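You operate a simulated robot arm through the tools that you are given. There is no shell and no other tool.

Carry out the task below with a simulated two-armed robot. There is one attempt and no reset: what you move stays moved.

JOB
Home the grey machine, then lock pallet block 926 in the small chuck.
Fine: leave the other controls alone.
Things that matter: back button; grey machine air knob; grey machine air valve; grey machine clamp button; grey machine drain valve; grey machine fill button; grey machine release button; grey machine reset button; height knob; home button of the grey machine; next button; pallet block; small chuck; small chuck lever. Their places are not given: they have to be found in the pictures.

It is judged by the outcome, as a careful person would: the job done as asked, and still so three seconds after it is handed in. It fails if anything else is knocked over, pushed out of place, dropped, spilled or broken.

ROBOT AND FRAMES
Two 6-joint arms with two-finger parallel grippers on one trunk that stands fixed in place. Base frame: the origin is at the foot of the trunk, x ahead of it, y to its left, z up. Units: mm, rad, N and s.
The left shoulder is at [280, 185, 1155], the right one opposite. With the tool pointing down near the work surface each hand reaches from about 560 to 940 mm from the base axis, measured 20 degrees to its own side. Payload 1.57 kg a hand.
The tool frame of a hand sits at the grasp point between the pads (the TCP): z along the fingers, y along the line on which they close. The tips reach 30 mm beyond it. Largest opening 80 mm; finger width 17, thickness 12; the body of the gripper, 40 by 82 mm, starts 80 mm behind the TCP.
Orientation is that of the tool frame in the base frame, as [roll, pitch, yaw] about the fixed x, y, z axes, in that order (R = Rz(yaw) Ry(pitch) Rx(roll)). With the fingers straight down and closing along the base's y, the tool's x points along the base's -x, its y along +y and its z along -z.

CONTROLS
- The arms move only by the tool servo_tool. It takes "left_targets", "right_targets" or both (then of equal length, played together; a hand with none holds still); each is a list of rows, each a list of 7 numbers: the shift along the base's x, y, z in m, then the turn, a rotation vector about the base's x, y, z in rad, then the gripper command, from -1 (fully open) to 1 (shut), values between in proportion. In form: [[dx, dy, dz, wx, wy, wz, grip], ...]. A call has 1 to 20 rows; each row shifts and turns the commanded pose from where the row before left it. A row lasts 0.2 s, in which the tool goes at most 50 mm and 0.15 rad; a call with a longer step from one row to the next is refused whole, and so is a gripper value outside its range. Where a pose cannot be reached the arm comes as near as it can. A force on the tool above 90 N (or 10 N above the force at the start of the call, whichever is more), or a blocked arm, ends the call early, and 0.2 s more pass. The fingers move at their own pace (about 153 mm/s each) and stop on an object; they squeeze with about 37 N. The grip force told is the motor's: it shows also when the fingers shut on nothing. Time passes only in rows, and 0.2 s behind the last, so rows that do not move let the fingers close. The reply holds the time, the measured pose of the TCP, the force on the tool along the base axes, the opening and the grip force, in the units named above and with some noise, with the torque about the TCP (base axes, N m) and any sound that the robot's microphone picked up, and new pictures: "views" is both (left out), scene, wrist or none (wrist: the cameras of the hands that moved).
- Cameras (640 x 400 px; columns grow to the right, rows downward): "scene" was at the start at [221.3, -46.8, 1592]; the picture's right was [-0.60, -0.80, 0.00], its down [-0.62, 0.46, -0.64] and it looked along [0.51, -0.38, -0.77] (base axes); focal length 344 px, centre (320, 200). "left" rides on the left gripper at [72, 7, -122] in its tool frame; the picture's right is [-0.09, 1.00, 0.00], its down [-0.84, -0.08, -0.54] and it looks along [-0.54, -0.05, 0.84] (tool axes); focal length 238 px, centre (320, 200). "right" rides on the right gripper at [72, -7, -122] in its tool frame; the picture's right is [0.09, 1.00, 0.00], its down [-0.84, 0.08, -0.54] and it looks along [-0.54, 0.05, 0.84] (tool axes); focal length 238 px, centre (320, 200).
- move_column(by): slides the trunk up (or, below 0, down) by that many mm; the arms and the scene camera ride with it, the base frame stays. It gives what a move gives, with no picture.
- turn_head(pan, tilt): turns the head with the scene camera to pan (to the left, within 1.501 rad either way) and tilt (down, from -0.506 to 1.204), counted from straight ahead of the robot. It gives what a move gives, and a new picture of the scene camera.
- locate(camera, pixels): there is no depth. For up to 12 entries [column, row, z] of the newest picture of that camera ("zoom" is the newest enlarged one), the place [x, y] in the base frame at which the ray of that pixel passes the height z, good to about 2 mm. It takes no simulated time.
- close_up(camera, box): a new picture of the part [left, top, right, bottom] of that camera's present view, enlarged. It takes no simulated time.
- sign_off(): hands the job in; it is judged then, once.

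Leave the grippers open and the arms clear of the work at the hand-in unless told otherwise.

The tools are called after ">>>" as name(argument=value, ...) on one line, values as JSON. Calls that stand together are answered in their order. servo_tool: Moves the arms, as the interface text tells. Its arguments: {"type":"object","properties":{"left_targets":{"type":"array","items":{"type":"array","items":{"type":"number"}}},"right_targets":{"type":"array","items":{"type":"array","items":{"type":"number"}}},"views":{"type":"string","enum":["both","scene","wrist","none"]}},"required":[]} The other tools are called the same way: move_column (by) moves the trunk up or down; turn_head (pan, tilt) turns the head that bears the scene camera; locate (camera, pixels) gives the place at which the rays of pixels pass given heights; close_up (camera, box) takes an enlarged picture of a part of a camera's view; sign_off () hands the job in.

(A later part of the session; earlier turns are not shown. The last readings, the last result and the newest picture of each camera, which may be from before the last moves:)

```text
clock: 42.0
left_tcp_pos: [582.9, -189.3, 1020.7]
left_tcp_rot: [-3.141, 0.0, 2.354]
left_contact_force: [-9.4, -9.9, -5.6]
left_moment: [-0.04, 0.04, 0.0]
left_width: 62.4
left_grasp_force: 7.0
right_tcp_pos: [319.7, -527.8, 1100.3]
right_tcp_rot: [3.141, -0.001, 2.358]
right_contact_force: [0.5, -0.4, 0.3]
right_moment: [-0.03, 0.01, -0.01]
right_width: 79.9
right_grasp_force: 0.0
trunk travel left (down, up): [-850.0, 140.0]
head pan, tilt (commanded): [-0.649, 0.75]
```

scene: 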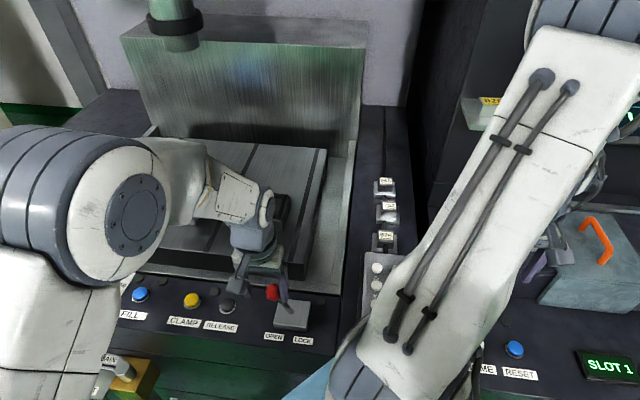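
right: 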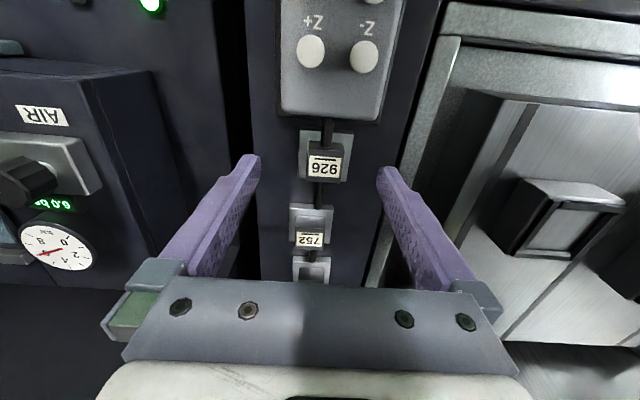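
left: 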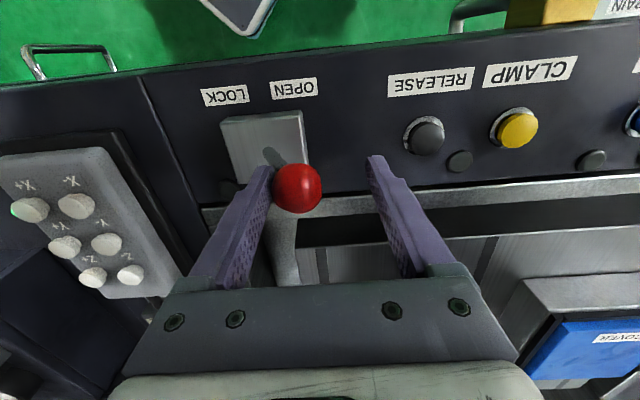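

Resistance of ~14 N: the lever is at its OPEN stop. I back off a few mm to relieve, then lift straight up.

>>> servo_tool(left_targets=[[-0.005, -0.005, 0, 0, 0, 0, -0.25], [0, 0, 0.03, 0, 0, 0, -0.25], [0, 0, 0.04, 0, 0, 0, -0.25], [0, 0, 0.045, 0, 0, 0, -0.5], [0, 0.02, 0.04, 0, 0, 0, -1], [0, 0.03, 0.03, 0, 0, 0, -1]], views="both")

```text
clock: 43.5
left_tcp_pos: [580.6, -140.6, 1208.6]
left_tcp_rot: [3.142, -0.002, 2.353]
left_contact_force: [-1.1, 0.3, 0.7]
left_moment: [0.01, 0.0, -0.02]
left_width: 79.9
left_grasp_force: 0.1
right_tcp_pos: [319.6, -525.7, 1101.8]
right_tcp_rot: [3.142, 0.001, 2.357]
right_contact_force: [0.3, -0.4, 0.1]
right_moment: [-0.01, 0.03, 0.01]
right_width: 80.2
right_grasp_force: 0.0
trunk travel left (down, up): [-850.0, 140.0]
head pan, tilt (commanded): [-0.649, 0.75]
```

scene: 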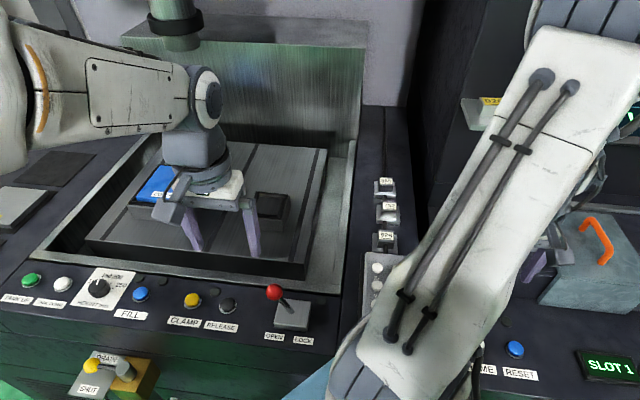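
left: 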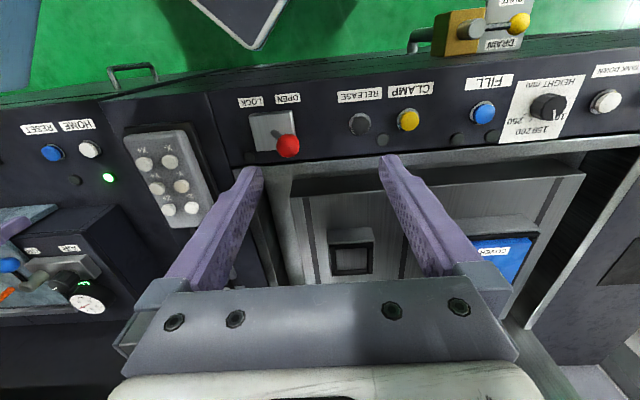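

The lever now stands at OPEN. I enlarge the chuck in the left view to see whether the jaws changed and to measure the recess.

>>> close_up(camera="left", box=[310, 215, 400, 290])

>>> close_up(camera="scene", box=[235, 170, 315, 240])

```text
5.33 times, centred on (355, 252) of left
```

zoom: 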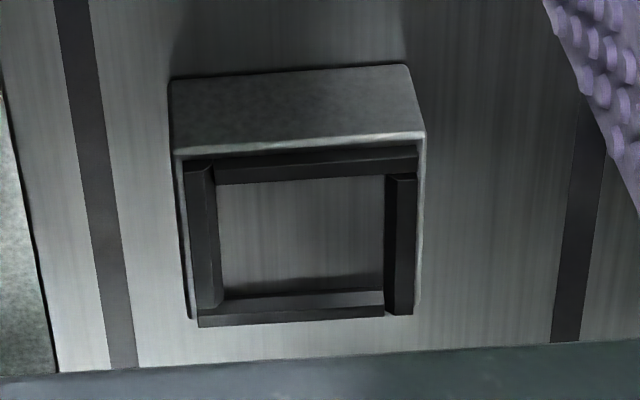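

```text
5.71 times, centred on (275, 205) of scene
```

zoom: 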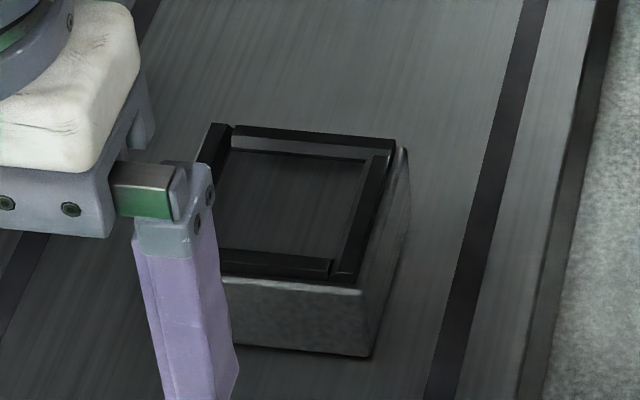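

I measure the opened recess in this scene's left camera view (a fresh zoom so that it is the newest).

>>> close_up(camera="left", box=[310, 215, 400, 290])

>>> locate(camera="zoom", pixels=[[177, 150, 965], [425, 134, 965], [215, 183, 970], [386, 175, 970], [388, 304, 970], [200, 312, 970], [186, 160, 970], [417, 148, 970], [413, 314, 970], [198, 326, 970]])

```text
5.33 times, centred on (355, 252) of left
```

zoom: 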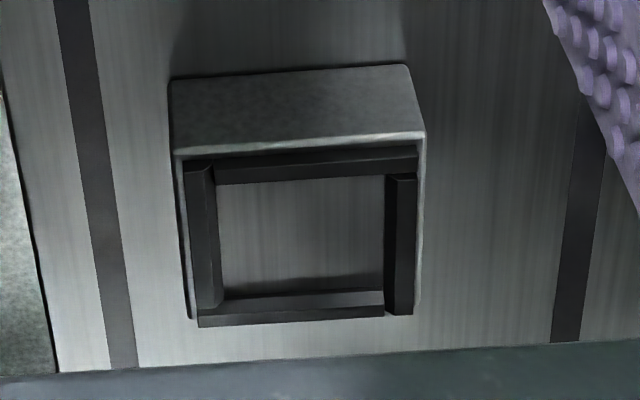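

```text
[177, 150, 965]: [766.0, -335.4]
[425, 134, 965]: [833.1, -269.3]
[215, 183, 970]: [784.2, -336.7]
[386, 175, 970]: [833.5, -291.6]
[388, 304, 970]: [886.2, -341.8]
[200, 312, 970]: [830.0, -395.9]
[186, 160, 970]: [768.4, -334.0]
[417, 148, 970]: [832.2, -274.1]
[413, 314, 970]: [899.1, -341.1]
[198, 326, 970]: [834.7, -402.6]
```

The recess has sloped lead-in bars, about 75 mm at the top narrowing to ~62 mm: made for the 60 mm square foot of the white-tagged pallet block 926 beside the pendant. So that is my block. I retract the left arm to the left and bring the right hand above block 926.

>>> servo_tool(left_targets=[[0, 0.04, 0.01, 0, 0, 0, -1], [0, 0.045, 0.01, 0, 0, 0, -1], [0, 0.045, 0.01, 0, 0, 0, -1], [0, 0.045, 0.01, 0, 0, 0, -1], [0, 0.045, 0.01, 0, 0, 0, -1], [0, 0.045, 0.01, 0, 0, 0, -1], [0, 0.045, 0.01, 0, 0, 0, -1], [0, 0.045, 0.01, 0, 0, 0, -1]], right_targets=[[0.0, 0, 0.03, 0, 0, 0, -1], [0.02, 0, 0.03, 0, 0, 0, -1], [0.04, 0, 0.0, 0, 0, 0, -1], [0.04, 0, 0, 0, 0, 0, -1], [0.04, 0.0, 0, 0, 0, 0, -1], [0.04, 0.005, 0, 0, 0, 0, -1], [0.03, 0.005, -0.02, 0, 0, 0, -1], [0.0, 0, -0.02, 0, 0, 0, -1]], views="both")

```text
clock: 45.2
left_tcp_pos: [581.7, 213.7, 1283.3]
left_tcp_rot: [-3.14, 0.001, 2.355]
left_contact_force: [0.5, 0.5, -0.1]
left_moment: [0.0, 0.01, 0.01]
left_width: 79.8
left_grasp_force: 0.1
right_tcp_pos: [531.6, -514.5, 1119.2]
right_tcp_rot: [3.141, 0.001, 2.357]
right_contact_force: [-0.4, -0.3, -0.5]
right_moment: [-0.01, -0.02, -0.01]
right_width: 79.9
right_grasp_force: 0.1
trunk travel left (down, up): [-850.0, 140.0]
head pan, tilt (commanded): [-0.649, 0.75]
```

scene: 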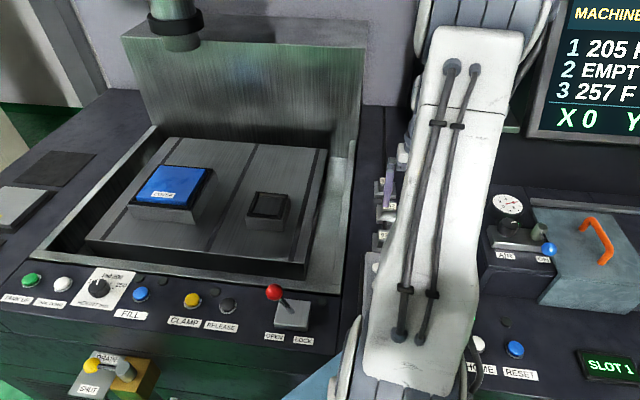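
right: 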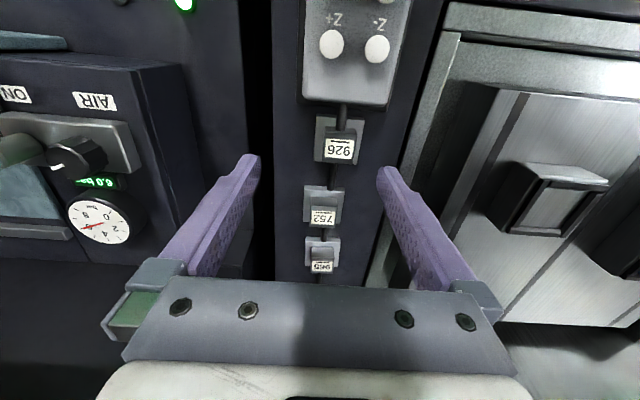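
left: 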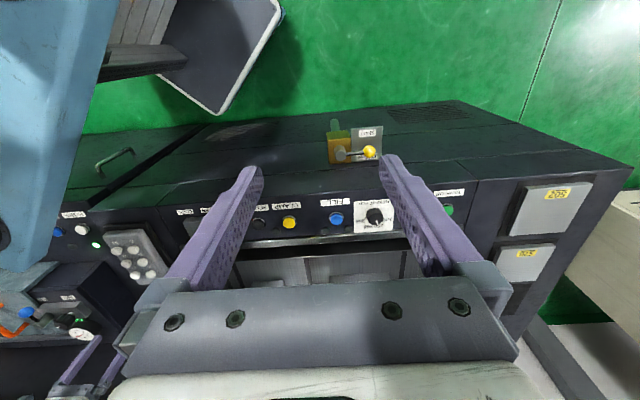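

Block 926 shows at right (337,140). I enlarge to measure it (tag, upper block, foot).

>>> close_up(camera="right", box=[295, 95, 375, 175])

>>> locate(camera="right", pixels=[[340.5, 149, 950], [340.5, 149, 960], [340.5, 149, 970], [340.5, 149, 980]])

>>> locate(camera="scene", pixels=[[385, 236, 940], [385, 236, 960], [385, 236, 980]])

```text
5.00 times, centred on (335, 135) of right
```

zoom: 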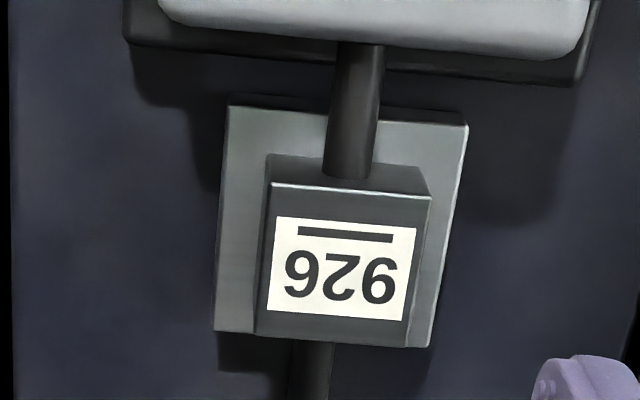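

```text
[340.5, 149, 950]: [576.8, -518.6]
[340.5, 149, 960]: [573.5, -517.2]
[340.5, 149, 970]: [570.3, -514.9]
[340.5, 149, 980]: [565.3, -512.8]
```

```text
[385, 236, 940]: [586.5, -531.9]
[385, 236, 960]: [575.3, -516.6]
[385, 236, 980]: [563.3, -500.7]
```

The tag is at (574,-517), top at z≈960. I locate the corners of the upper block (z 960) and of the foot.

>>> locate(camera="zoom", pixels=[[272, 184, 960], [432, 198, 960], [408, 347, 960], [255, 335, 960], [230, 107, 945], [468, 128, 945], [428, 346, 945], [214, 330, 945], [268, 155, 945], [424, 168, 945]])

```text
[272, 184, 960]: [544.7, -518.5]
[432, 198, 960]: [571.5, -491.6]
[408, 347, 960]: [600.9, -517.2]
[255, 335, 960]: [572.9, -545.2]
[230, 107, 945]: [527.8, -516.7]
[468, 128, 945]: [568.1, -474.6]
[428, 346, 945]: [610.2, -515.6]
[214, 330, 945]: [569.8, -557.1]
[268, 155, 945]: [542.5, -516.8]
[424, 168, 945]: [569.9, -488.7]
```

The foot is ~60 mm square with its top near z 935; the upper block is ~39 mm square, top z≈960, centre ≈ (572.5,-518), aligned with the machine. I check clearances left and right: console edge and tank rim.

>>> locate(camera="right", pixels=[[240, 120, 1000], [250, 270, 950], [400, 150, 950], [440, 60, 950], [272, 150, 930], [385, 150, 930]])

>>> turn_head(pan=-0.75, tilt=0.95)

```text
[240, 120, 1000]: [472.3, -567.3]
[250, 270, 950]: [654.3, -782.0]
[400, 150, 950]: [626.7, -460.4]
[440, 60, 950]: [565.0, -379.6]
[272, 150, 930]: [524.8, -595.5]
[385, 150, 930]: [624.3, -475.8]
```

```text
clock: 46.0
left_tcp_pos: [581.8, 213.8, 1282.7]
left_tcp_rot: [3.141, 0.0, 2.355]
left_contact_force: [-0.1, 0.8, 0.2]
left_moment: [0.0, 0.04, -0.03]
left_width: 79.9
left_grasp_force: 0.0
right_tcp_pos: [529.8, -514.6, 1120.2]
right_tcp_rot: [3.141, 0.001, 2.356]
right_contact_force: [0.7, -0.4, -0.5]
right_moment: [-0.01, 0.01, 0.0]
right_width: 80.2
right_grasp_force: 0.1
trunk travel left (down, up): [-850.0, 140.0]
head pan, tilt (commanded): [-0.75, 0.949]
```

scene: 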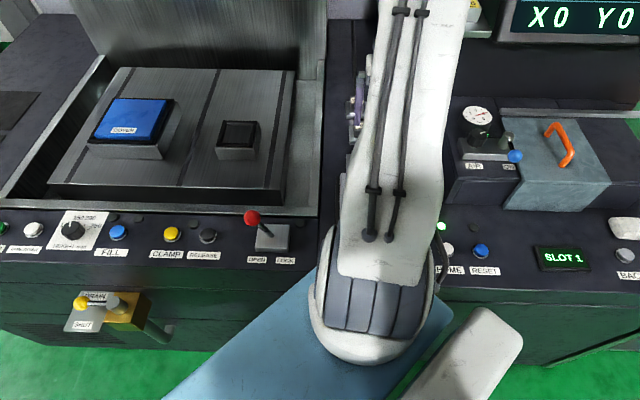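

Clearances are fine (rim at 67 mm left of centre, box at 105 mm right). I move over the block with a 60 mm opening, tips still 30 mm above its top.

>>> servo_tool(right_targets=[[0.021, -0.002, -0.02, 0, 0, 0, -0.5], [0.021, -0.0015, -0.02, 0, 0, 0, -0.5], [0, 0, -0.03, 0, 0, 0, -0.5], [0, 0, -0.03, 0, 0, 0, -0.5], [0, 0, 0, 0, 0, 0, -0.5]], views="both")

```text
clock: 47.2
left_tcp_pos: [581.5, 213.1, 1283.5]
left_tcp_rot: [3.14, 0.0, 2.354]
left_contact_force: [0.4, -1.0, -0.2]
left_moment: [0.02, 0.01, 0.02]
left_width: 80.0
left_grasp_force: 0.1
right_tcp_pos: [573.4, -519.4, 1018.4]
right_tcp_rot: [3.14, -0.001, 2.356]
right_contact_force: [-0.1, 1.1, -0.7]
right_moment: [-0.04, 0.01, 0.0]
right_width: 59.9
right_grasp_force: 0.1
trunk travel left (down, up): [-850.0, 140.0]
head pan, tilt (commanded): [-0.75, 0.949]
```

scene: 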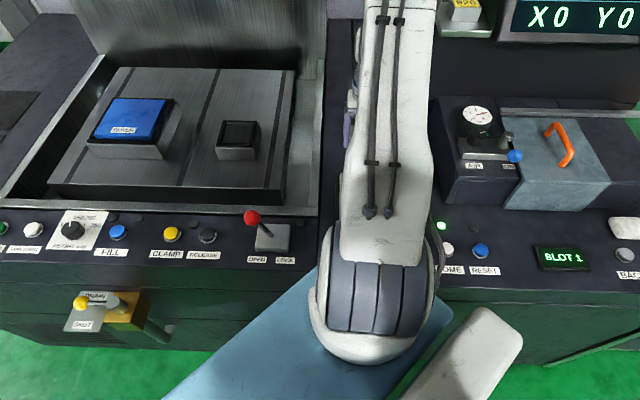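
right: 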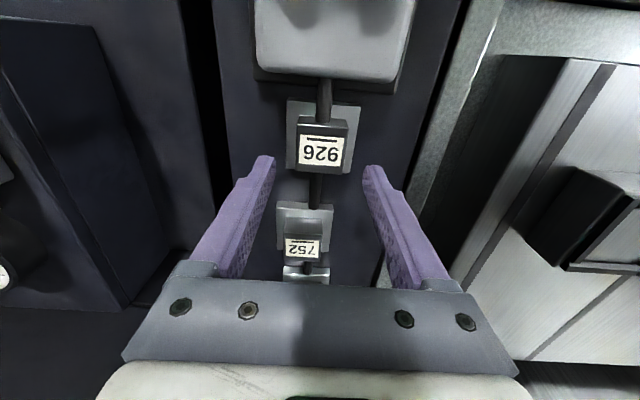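

>>> close_up(camera="right", box=[260, 70, 380, 190])

>>> locate(camera="right", pixels=[[321, 150, 955], [321, 150, 960], [321, 150, 965]])

```text
3.33 times, centred on (320, 130) of right
```

zoom: 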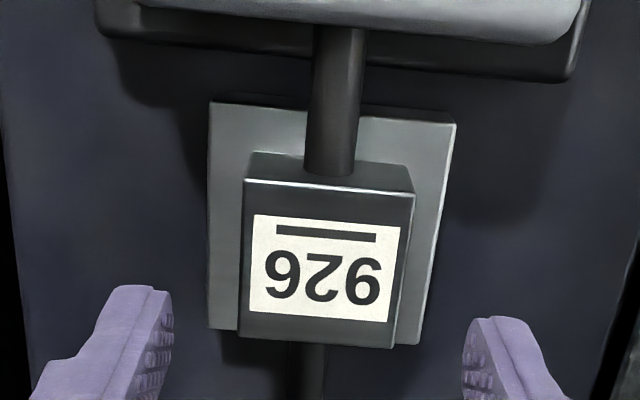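

```text
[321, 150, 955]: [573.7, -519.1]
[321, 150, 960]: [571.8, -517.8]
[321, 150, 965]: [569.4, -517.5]
```

The block is centred between the fingers within 2 mm. I descend so that the tips reach z≈941, just above the foot plate.

>>> servo_tool(right_targets=[[-0.001, 0.001, -0.02, 0, 0, 0, -0.5], [0, 0, -0.015, 0, 0, 0, -0.5], [0, 0, -0.008, 0, 0, 0, -0.5], [0, 0, -0.004, 0, 0, 0, -0.5], [0, 0, 0, 0, 0, 0, -0.5]], views="wrist")

```text
clock: 48.4
left_tcp_pos: [581.8, 212.5, 1283.3]
left_tcp_rot: [3.141, -0.001, 2.355]
left_contact_force: [0.1, 0.2, 0.0]
left_moment: [0.0, 0.06, -0.03]
left_width: 79.9
left_grasp_force: 0.1
right_tcp_pos: [571.7, -519.8, 972.6]
right_tcp_rot: [-3.14, 0.0, 2.354]
right_contact_force: [0.0, 0.0, -0.5]
right_moment: [0.02, 0.01, 0.0]
right_width: 60.1
right_grasp_force: 0.1
trunk travel left (down, up): [-850.0, 140.0]
head pan, tilt (commanded): [-0.75, 0.949]
```

right: 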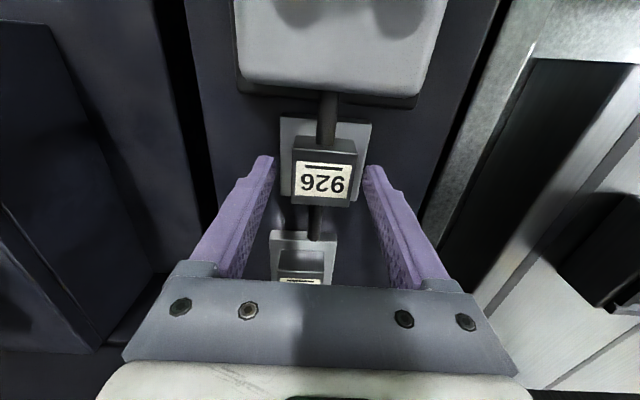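

The fingers straddle the upper block. I close the gripper.

>>> servo_tool(right_targets=[[0, 0, 0, 0, 0, 0, 0.2], [0, 0, 0, 0, 0, 0, 1], [0, 0, 0, 0, 0, 0, 1], [0, 0, 0, 0, 0, 0, 1]], views="wrist")

```text
clock: 49.4
left_tcp_pos: [582.0, 213.2, 1283.7]
left_tcp_rot: [3.141, 0.0, 2.354]
left_contact_force: [0.1, 0.7, 0.8]
left_moment: [0.01, 0.02, 0.01]
left_width: 80.0
left_grasp_force: 0.2
right_tcp_pos: [570.9, -519.1, 973.4]
right_tcp_rot: [3.141, 0.002, 2.357]
right_contact_force: [1.8, 0.2, 0.0]
right_moment: [-0.09, 0.03, -0.02]
right_width: 39.4
right_grasp_force: 36.9
trunk travel left (down, up): [-850.0, 140.0]
head pan, tilt (commanded): [-0.75, 0.949]
```

right: 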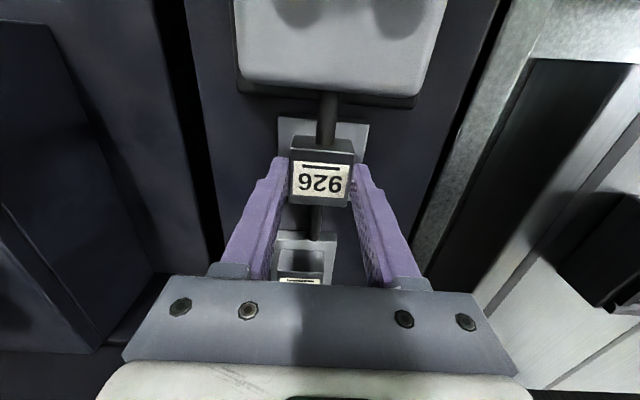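

Gripped at 39.4 mm with 37 N; the block shifted slightly as it was centred — so it is loose. I lift 12 mm slowly to test.

>>> servo_tool(right_targets=[[0, 0, 0.004, 0, 0, 0, 1], [0, 0, 0.004, 0, 0, 0, 1], [0, 0, 0.004, 0, 0, 0, 1], [0, 0, 0, 0, 0, 0, 1]], views="wrist")

>>> close_up(camera="right", box=[250, 80, 390, 220])

```text
clock: 50.4
left_tcp_pos: [581.3, 213.3, 1283.3]
left_tcp_rot: [-3.141, 0.0, 2.354]
left_contact_force: [-0.1, 0.1, 0.5]
left_moment: [0.01, 0.0, -0.02]
left_width: 80.2
left_grasp_force: 0.1
right_tcp_pos: [572.0, -518.9, 985.4]
right_tcp_rot: [3.141, -0.001, 2.357]
right_contact_force: [-0.1, -0.3, -3.7]
right_moment: [0.04, 0.02, 0.01]
right_width: 39.6
right_grasp_force: 37.0
trunk travel left (down, up): [-850.0, 140.0]
head pan, tilt (commanded): [-0.75, 0.949]
```

right: 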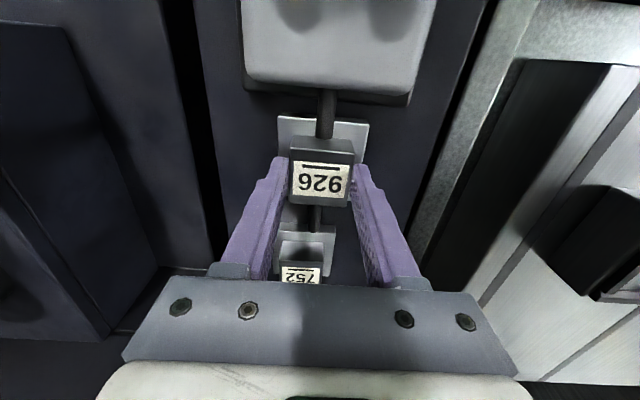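

```text
2.86 times, centred on (320, 150) of right
```

zoom: 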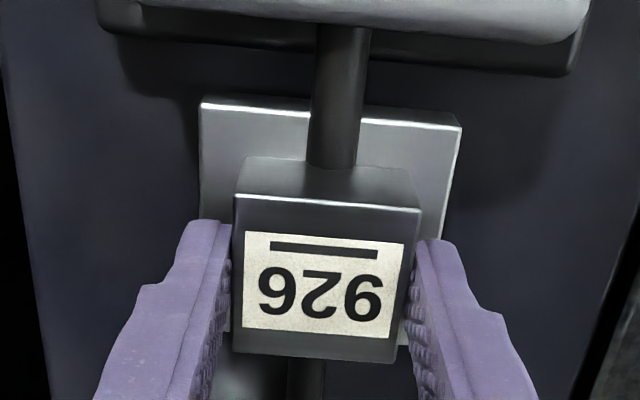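

The whole piece with its foot comes up freely (3.7 N weight), so it is a loose pallet block. I lift straight up to z≈1065.

>>> servo_tool(right_targets=[[0, 0, 0.015, 0, 0, 0, 1], [0, 0, 0.02, 0, 0, 0, 1], [0, 0, 0.02, 0, 0, 0, 1], [0, 0, 0.025, 0, 0, 0, 1], [0, 0, 0, 0, 0, 0, 1]], views="wrist")

>>> turn_head(pan=-0.5, tilt=0.6)

```text
clock: 51.6
left_tcp_pos: [580.5, 213.7, 1283.0]
left_tcp_rot: [-3.141, -0.002, 2.353]
left_contact_force: [-0.2, 0.5, -0.2]
left_moment: [0.02, -0.01, -0.01]
left_width: 79.8
left_grasp_force: 0.0
right_tcp_pos: [569.4, -518.3, 1068.5]
right_tcp_rot: [-3.142, -0.002, 2.356]
right_contact_force: [0.7, -0.3, -4.7]
right_moment: [0.01, -0.01, 0.03]
right_width: 39.5
right_grasp_force: 37.2
trunk travel left (down, up): [-850.0, 140.0]
head pan, tilt (commanded): [-0.75, 0.949]
```

right: 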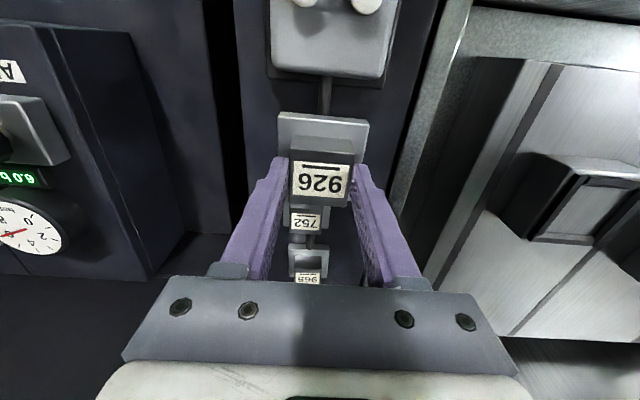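

```text
clock: 52.4
left_tcp_pos: [580.7, 211.8, 1283.3]
left_tcp_rot: [3.141, 0.0, 2.354]
left_contact_force: [0.2, 0.3, -0.7]
left_moment: [0.03, 0.03, 0.0]
left_width: 80.0
left_grasp_force: 0.1
right_tcp_pos: [571.0, -518.4, 1066.6]
right_tcp_rot: [3.142, -0.001, 2.355]
right_contact_force: [-0.3, 0.3, -5.0]
right_moment: [-0.03, 0.04, 0.02]
right_width: 39.6
right_grasp_force: 37.0
trunk travel left (down, up): [-850.0, 140.0]
head pan, tilt (commanded): [-0.499, 0.6]
```

scene: 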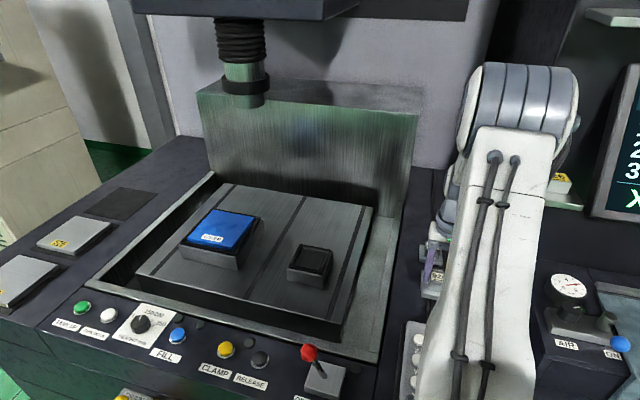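

The block hangs clear. The quill is far behind (≈(1190,-315), bottom ≈1270), so the way to the chuck is free. I carry the block at this height to above the small chuck (≈(834,-340)).

>>> servo_tool(right_targets=[[0.02, 0.012, 0.005, 0, 0, 0, 1], [0.033, 0.022, 0, 0, 0, 0, 1], [0.035, 0.024, 0, 0, 0, 0, 1], [0.035, 0.024, 0, 0, 0, 0, 1], [0.035, 0.024, 0, 0, 0, 0, 1], [0.035, 0.024, 0, 0, 0, 0, 1], [0.035, 0.024, 0, 0, 0, 0, 1], [0.025, 0.016, 0, 0, 0, 0, 1], [0.01, 0.008, 0, 0, 0, 0, 1], [0, 0, 0, 0, 0, 0, 1]], views="both")

```text
clock: 54.6
left_tcp_pos: [582.2, 212.1, 1283.9]
left_tcp_rot: [3.141, 0.002, 2.355]
left_contact_force: [-0.2, 0.5, -0.3]
left_moment: [0.0, -0.02, -0.02]
left_width: 80.1
left_grasp_force: 0.0
right_tcp_pos: [833.4, -342.0, 1071.9]
right_tcp_rot: [-3.141, 0.0, 2.356]
right_contact_force: [0.1, -0.8, -4.9]
right_moment: [0.03, 0.01, 0.02]
right_width: 39.6
right_grasp_force: 36.4
trunk travel left (down, up): [-850.0, 140.0]
head pan, tilt (commanded): [-0.499, 0.6]
```

scene: 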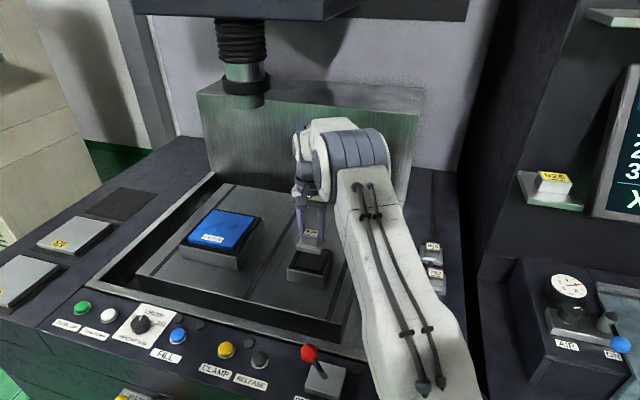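
right: 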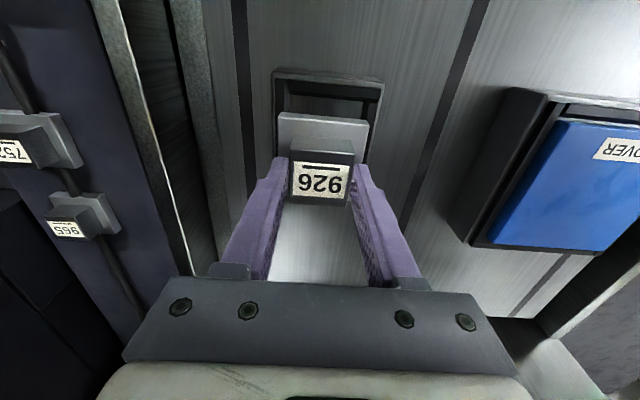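

The block hangs over the chuck. I enlarge the right and scene views to align it.

>>> close_up(camera="scene", box=[270, 180, 370, 300])

>>> close_up(camera="right", box=[250, 55, 410, 165])

>>> locate(camera="zoom", pixels=[[110, 100, 965]])

```text
3.33 times, centred on (320, 240) of scene
```

zoom: 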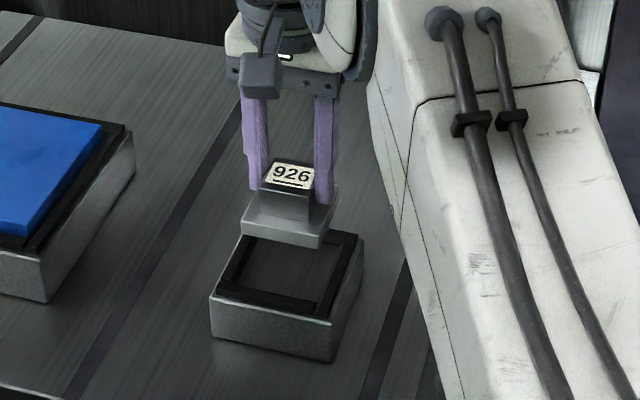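

```text
3.64 times, centred on (330, 110) of right
```

zoom: 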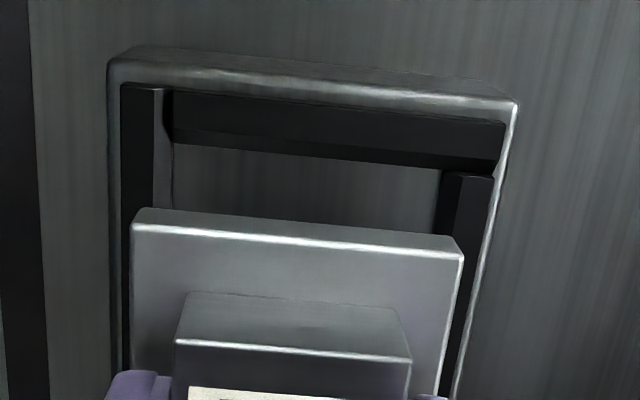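

```text
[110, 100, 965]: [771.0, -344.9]
```

I locate chuck corners and inner bar edges in this zoom.

>>> locate(camera="zoom", pixels=[[110, 70, 965], [516, 103, 965], [122, 88, 973], [492, 178, 973], [153, 90, 973], [173, 142, 965], [173, 142, 973], [440, 168, 965], [440, 168, 973], [505, 122, 973], [462, 172, 973], [172, 92, 973]])

```text
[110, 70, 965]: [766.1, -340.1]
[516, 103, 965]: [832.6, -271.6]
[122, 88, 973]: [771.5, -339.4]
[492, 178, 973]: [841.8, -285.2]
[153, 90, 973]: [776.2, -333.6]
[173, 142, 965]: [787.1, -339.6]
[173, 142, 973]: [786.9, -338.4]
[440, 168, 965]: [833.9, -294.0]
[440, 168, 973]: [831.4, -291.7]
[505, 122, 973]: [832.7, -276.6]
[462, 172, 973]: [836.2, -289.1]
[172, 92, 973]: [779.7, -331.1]
```

Chuck centre ≈ (833.8,-339.3), aligned to 45°. Now the held block's position: its foot's front edge and the upper block's front edge in the same zoom.

>>> locate(camera="zoom", pixels=[[132, 224, 1033], [463, 254, 1033], [132, 224, 1028], [463, 254, 1028], [175, 343, 1058], [411, 361, 1058]])

>>> close_up(camera="right", box=[270, 100, 370, 215])

```text
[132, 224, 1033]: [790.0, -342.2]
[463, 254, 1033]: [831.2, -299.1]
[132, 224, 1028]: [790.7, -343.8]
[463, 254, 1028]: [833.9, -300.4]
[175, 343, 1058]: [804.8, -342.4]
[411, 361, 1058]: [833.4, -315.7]
```

```text
3.48 times, centred on (320, 158) of right
```

zoom: 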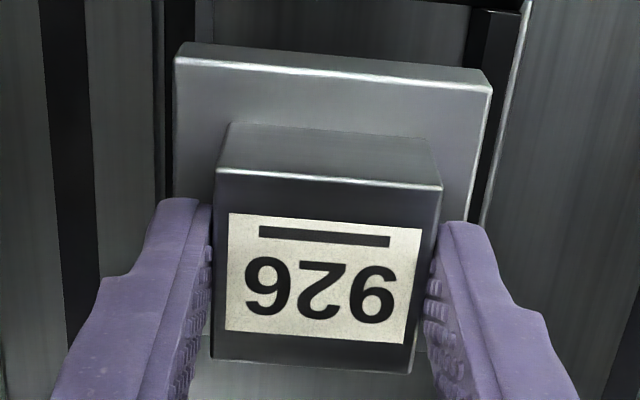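

The block's centre is ~3 mm off to the machine's right of the chuck centre. I correct by (+1.3,+2.7) mm and lower until its foot is ~10 mm above the bars.

>>> servo_tool(right_targets=[[0.0013, 0.0027, -0.008, 0, 0, 0, 1], [0, 0, -0.012, 0, 0, 0, 1], [0, 0, -0.012, 0, 0, 0, 1], [0, 0, -0.006, 0, 0, 0, 1], [0, 0, 0, 0, 0, 0, 1]], views="both")

>>> close_up(camera="right", box=[250, 65, 410, 215])

>>> close_up(camera="scene", box=[270, 200, 350, 300])

```text
clock: 55.8
left_tcp_pos: [581.7, 212.5, 1283.9]
left_tcp_rot: [-3.141, -0.001, 2.355]
left_contact_force: [-0.7, -0.3, 0.3]
left_moment: [0.01, -0.03, -0.02]
left_width: 79.8
left_grasp_force: 0.1
right_tcp_pos: [834.9, -337.9, 1031.9]
right_tcp_rot: [-3.141, 0.001, 2.356]
right_contact_force: [-0.5, -0.6, -4.4]
right_moment: [0.0, 0.02, -0.01]
right_width: 39.7
right_grasp_force: 36.8
trunk travel left (down, up): [-850.0, 140.0]
head pan, tilt (commanded): [-0.499, 0.6]
```

scene: 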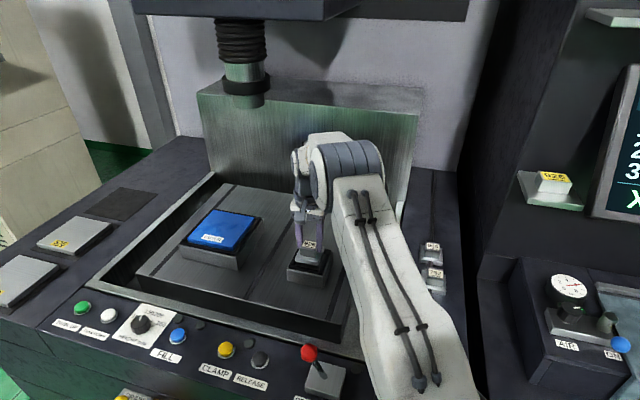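
right: 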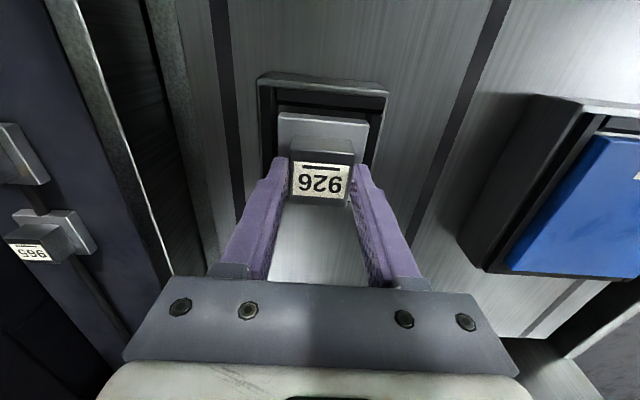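

```text
2.67 times, centred on (330, 140) of right
```

zoom: 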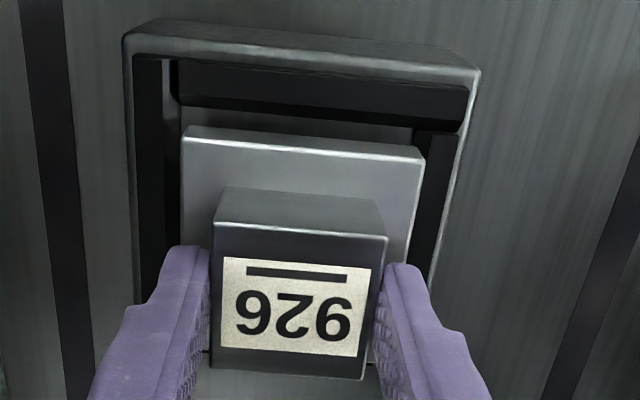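

```text
4.00 times, centred on (310, 250) of scene
```

zoom: 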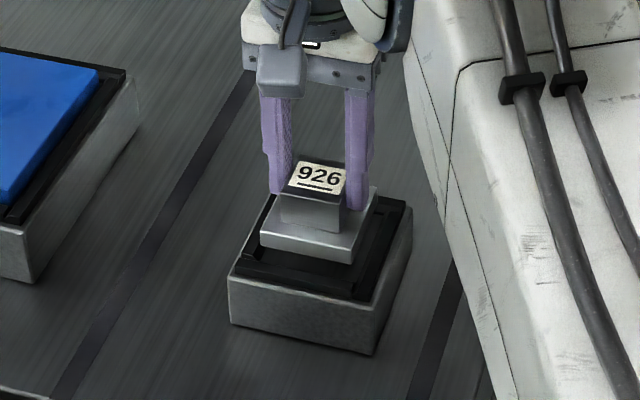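

I check alignment numerically again: foot's front edge (z≈993) against the chuck's front edge (z 965) and inner bar edge.

>>> locate(camera="right", pixels=[[257, 80.8, 965], [389.9, 92.1, 965], [278.7, 117.5, 993], [369.3, 125, 993], [276.8, 102.5, 970], [364.8, 113, 970]])

```text
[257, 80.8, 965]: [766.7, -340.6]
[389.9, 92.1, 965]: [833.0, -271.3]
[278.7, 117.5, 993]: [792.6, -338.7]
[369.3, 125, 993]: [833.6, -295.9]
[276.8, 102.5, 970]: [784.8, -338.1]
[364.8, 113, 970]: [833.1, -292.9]
```

Only 1.5 mm off sideways. I correct (-1,-1) mm and descend in 3–4 mm steps, watching the force.

>>> servo_tool(right_targets=[[-0.001, -0.001, -0.003, 0, 0, 0, 1], [0, 0, -0.004, 0, 0, 0, 1], [0, 0, -0.003, 0, 0, 0, 1], [0, 0, 0, 0, 0, 0, 1]], views="wrist")

```text
clock: 56.8
left_tcp_pos: [581.4, 213.8, 1283.6]
left_tcp_rot: [-3.14, 0.001, 2.355]
left_contact_force: [0.7, -0.3, 0.5]
left_moment: [-0.02, 0.02, 0.01]
left_width: 80.2
left_grasp_force: 0.0
right_tcp_pos: [834.9, -338.9, 1022.7]
right_tcp_rot: [3.14, 0.0, 2.356]
right_contact_force: [0.0, -0.3, -3.5]
right_moment: [0.03, 0.04, 0.01]
right_width: 39.8
right_grasp_force: 36.7
trunk travel left (down, up): [-850.0, 140.0]
head pan, tilt (commanded): [-0.499, 0.6]
```

right: 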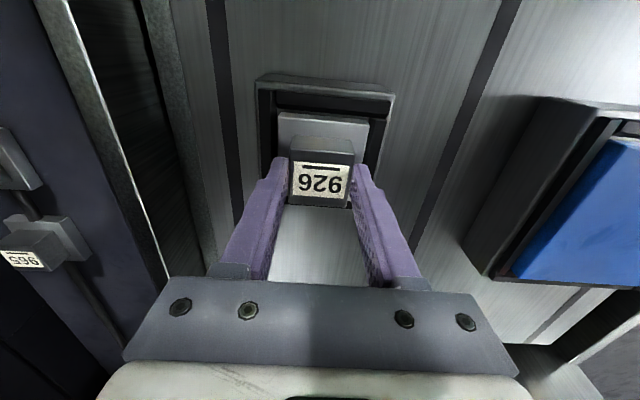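

No contact yet (only the weight). I go down in 2–3 mm steps.

>>> servo_tool(right_targets=[[0, 0, -0.003, 0, 0, 0, 1], [0, 0, -0.003, 0, 0, 0, 1], [0, 0, 0, 0, 0, 0, 1]], views="wrist")

>>> close_up(camera="right", box=[245, 65, 405, 215])

>>> close_up(camera="scene", box=[270, 200, 350, 300])

```text
clock: 57.6
left_tcp_pos: [581.2, 213.6, 1282.7]
left_tcp_rot: [3.14, 0.001, 2.356]
left_contact_force: [0.8, 0.3, -0.4]
left_moment: [0.0, 0.01, 0.0]
left_width: 80.1
left_grasp_force: 0.1
right_tcp_pos: [834.1, -338.8, 1018.3]
right_tcp_rot: [-3.142, 0.001, 2.355]
right_contact_force: [-1.7, -0.1, 2.9]
right_moment: [-0.01, 0.34, -0.01]
right_width: 39.6
right_grasp_force: 37.3
trunk travel left (down, up): [-850.0, 140.0]
head pan, tilt (commanded): [-0.499, 0.6]
```

right: 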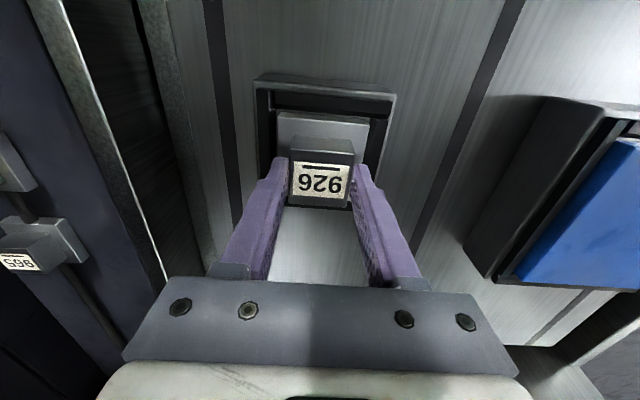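

```text
2.67 times, centred on (325, 140) of right
```

zoom: 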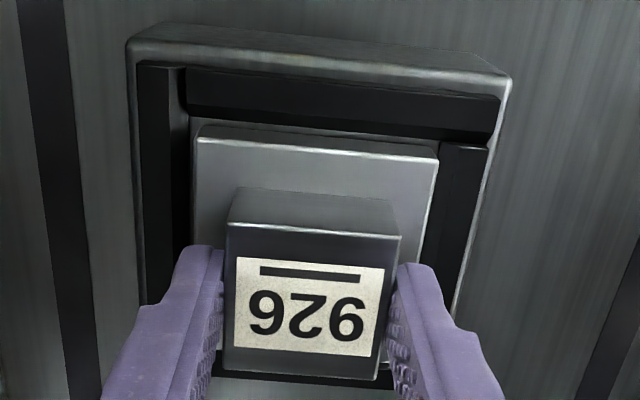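

```text
4.00 times, centred on (310, 250) of scene
```

zoom: 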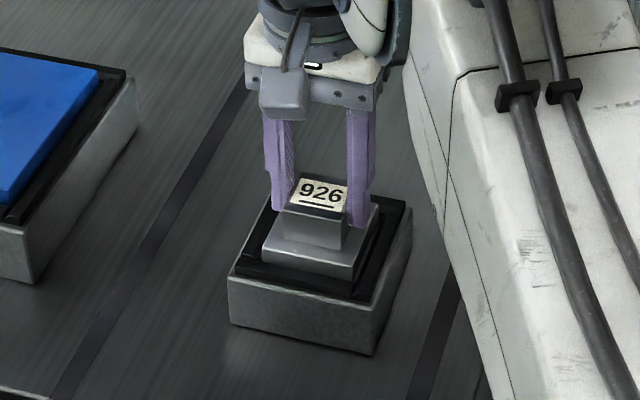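

A touch: +7 N with a moment that points to the foot's corner nearest the robot. I recheck the alignment numerically.

>>> locate(camera="right", pixels=[[253.8, 80.8, 965], [396.2, 95.1, 965], [278.9, 117.9, 980], [368.8, 125.4, 980], [275.5, 110, 972], [368.5, 120, 972]])

```text
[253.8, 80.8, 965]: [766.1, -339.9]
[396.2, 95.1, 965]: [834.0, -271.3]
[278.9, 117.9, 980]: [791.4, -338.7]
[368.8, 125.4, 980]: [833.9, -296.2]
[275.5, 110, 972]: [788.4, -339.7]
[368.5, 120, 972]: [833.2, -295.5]
```

The foot is centred within 1 mm. I shift 1 mm away from the touching corner (+x) and continue down gently.

>>> servo_tool(right_targets=[[0.001, 0, 0, 0, 0, 0, 1], [0, 0, -0.002, 0, 0, 0, 1], [0, 0, 0, 0, 0, 0, 1]], views="wrist")

```text
clock: 58.4
left_tcp_pos: [578.6, 213.1, 1284.4]
left_tcp_rot: [3.142, 0.002, 2.355]
left_contact_force: [0.1, 0.1, -0.2]
left_moment: [-0.03, -0.04, -0.01]
left_width: 80.0
left_grasp_force: 0.0
right_tcp_pos: [836.2, -338.6, 1017.5]
right_tcp_rot: [3.14, 0.004, 2.356]
right_contact_force: [-6.1, -1.2, 23.6]
right_moment: [0.43, 0.78, 0.09]
right_width: 39.8
right_grasp_force: 36.9
trunk travel left (down, up): [-850.0, 140.0]
head pan, tilt (commanded): [-0.499, 0.6]
```

right: 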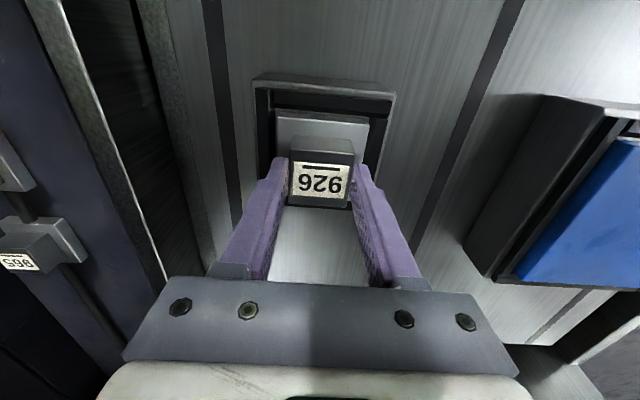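

Now +28 N with the pressure point near the front edge — it may be resting on the seat or on a bar. I look closely from the scene and right cameras.

>>> close_up(camera="scene", box=[282, 235, 342, 285])

>>> close_up(camera="right", box=[250, 70, 400, 150])

```text
8.00 times, centred on (312, 260) of scene
```

zoom: 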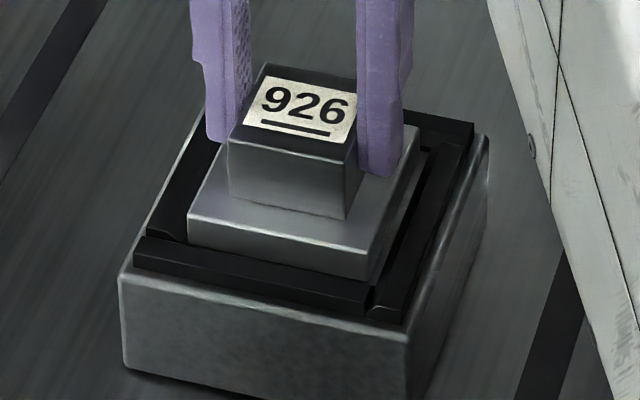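

```text
4.27 times, centred on (325, 110) of right
```

zoom: 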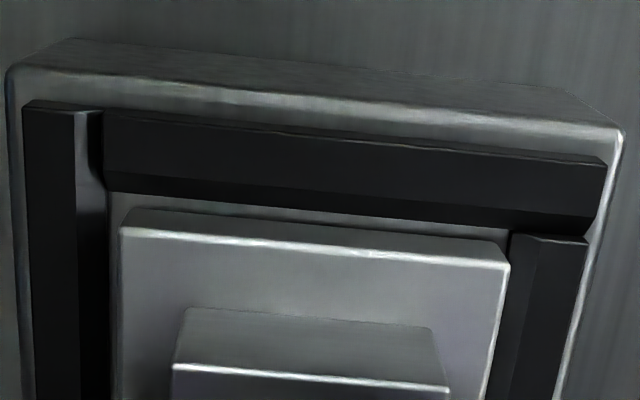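

The foot sits between the bars with a visible gap at the front. I compute the foot's bottom height from its vertical front face (bottom edge vs top edge in the zoom).

>>> locate(camera="zoom", pixels=[[120, 229, 979], [508, 262, 979], [131, 209, 965], [504, 246, 965], [131, 209, 972], [504, 246, 972], [110, 191, 965], [500, 233, 965], [78, 112, 973], [537, 237, 973], [108, 200, 965], [505, 300, 965]])

```text
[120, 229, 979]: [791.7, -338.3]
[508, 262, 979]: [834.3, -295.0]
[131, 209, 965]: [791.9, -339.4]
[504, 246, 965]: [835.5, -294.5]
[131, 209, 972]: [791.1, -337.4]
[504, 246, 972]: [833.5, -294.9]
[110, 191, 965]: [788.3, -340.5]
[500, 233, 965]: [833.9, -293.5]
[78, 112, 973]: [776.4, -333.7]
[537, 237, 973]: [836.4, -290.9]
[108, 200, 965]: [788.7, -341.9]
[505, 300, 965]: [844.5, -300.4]
```

The foot lies fully inside the bars (gaps 1–3 mm all round), its bottom at about the floor height: seated. I relieve the pressure by 1 mm and open the fingers to 60 mm.

>>> servo_tool(right_targets=[[0, 0, 0.001, 0, 0, 0, 1], [0, 0, 0.0005, 0, 0, 0, 0.0], [0, 0, 0, 0, 0, 0, -0.3], [0, 0, 0, 0, 0, 0, -0.5], [0, 0, 0, 0, 0, 0, -0.5]], views="wrist")

>>> close_up(camera="right", box=[250, 70, 400, 150])

>>> close_up(camera="scene", box=[282, 235, 342, 285])

```text
clock: 59.6
left_tcp_pos: [581.1, 213.2, 1283.6]
left_tcp_rot: [3.142, -0.001, 2.355]
left_contact_force: [-0.7, -1.0, -0.2]
left_moment: [-0.01, 0.01, 0.0]
left_width: 80.1
left_grasp_force: 0.2
right_tcp_pos: [835.8, -339.2, 1015.7]
right_tcp_rot: [-3.141, -0.002, 2.356]
right_contact_force: [0.8, 0.7, -0.2]
right_moment: [-0.02, 0.01, 0.01]
right_width: 60.1
right_grasp_force: 0.0
trunk travel left (down, up): [-850.0, 140.0]
head pan, tilt (commanded): [-0.499, 0.6]
```

right: 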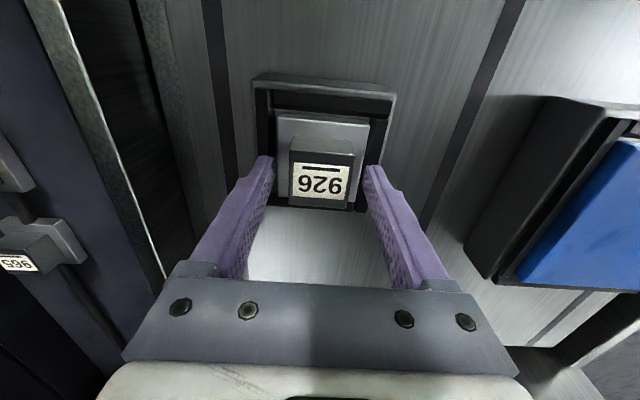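

```text
4.27 times, centred on (325, 110) of right
```

zoom: 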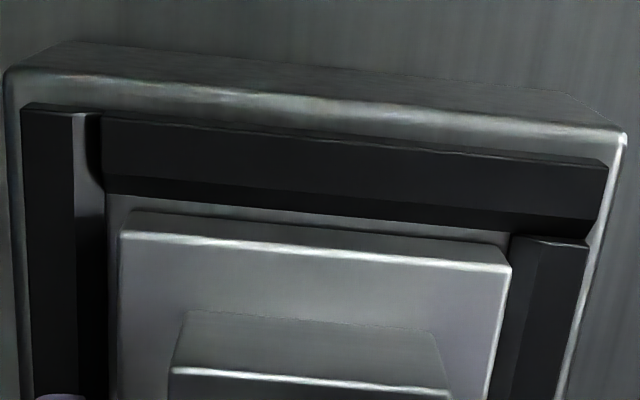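

```text
8.00 times, centred on (312, 260) of scene
```

zoom: 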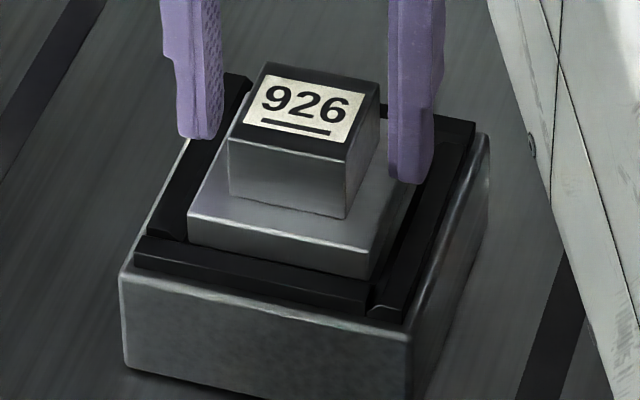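

The block stays put, level and seated. I raise the right hand straight up, then carry it back to the right and park it.

>>> servo_tool(right_targets=[[0, 0, 0.015, 0, 0, 0, -0.5], [0, 0, 0.03, 0, 0, 0, -0.5], [0, 0, 0.04, 0, 0, 0, -0.6], [0, 0, 0.04, 0, 0, 0, -1], [-0.03, -0.025, 0.02, 0, 0, 0, -1], [-0.035, -0.03, 0, 0, 0, 0, -1], [-0.035, -0.03, 0, 0, 0, 0, -1], [-0.035, -0.03, 0, 0, 0, 0, -1], [-0.035, -0.03, 0, 0, 0, 0, -1], [-0.04, -0.025, 0, 0, 0, 0, -1], [-0.04, -0.02, 0, 0, 0, 0, -1], [-0.045, -0.01, 0, 0, 0, 0, -1], [-0.045, -0.01, 0, 0, 0, 0, -1], [-0.045, 0.0, 0, 0, 0, 0, -1], [-0.045, 0.0, 0, 0, 0, 0, -1], [-0.045, 0, 0, 0, 0, 0, -1], [-0.03, 0, 0, 0, 0, 0, -1]], views="both")

```text
clock: 63.2
left_tcp_pos: [580.8, 214.8, 1283.5]
left_tcp_rot: [3.141, 0.0, 2.353]
left_contact_force: [-1.0, -0.4, 0.4]
left_moment: [0.01, 0.01, -0.02]
left_width: 79.9
left_grasp_force: 0.1
right_tcp_pos: [330.4, -546.5, 1158.2]
right_tcp_rot: [3.141, -0.001, 2.358]
right_contact_force: [-0.5, -0.3, -0.3]
right_moment: [0.0, 0.04, 0.0]
right_width: 80.0
right_grasp_force: 0.1
trunk travel left (down, up): [-850.0, 140.0]
head pan, tilt (commanded): [-0.499, 0.6]
```

scene: 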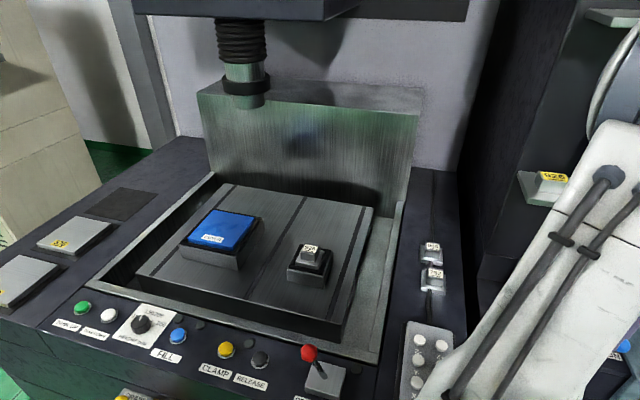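
right: 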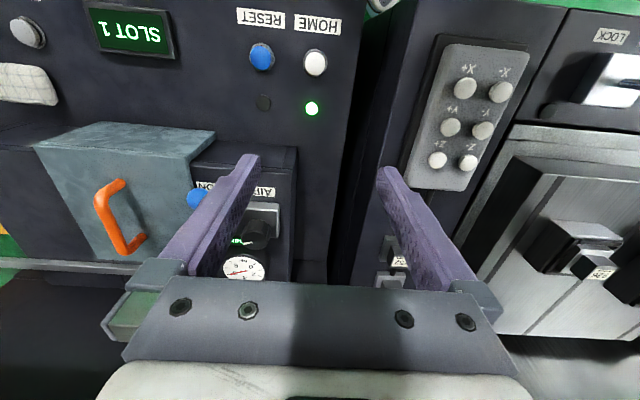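

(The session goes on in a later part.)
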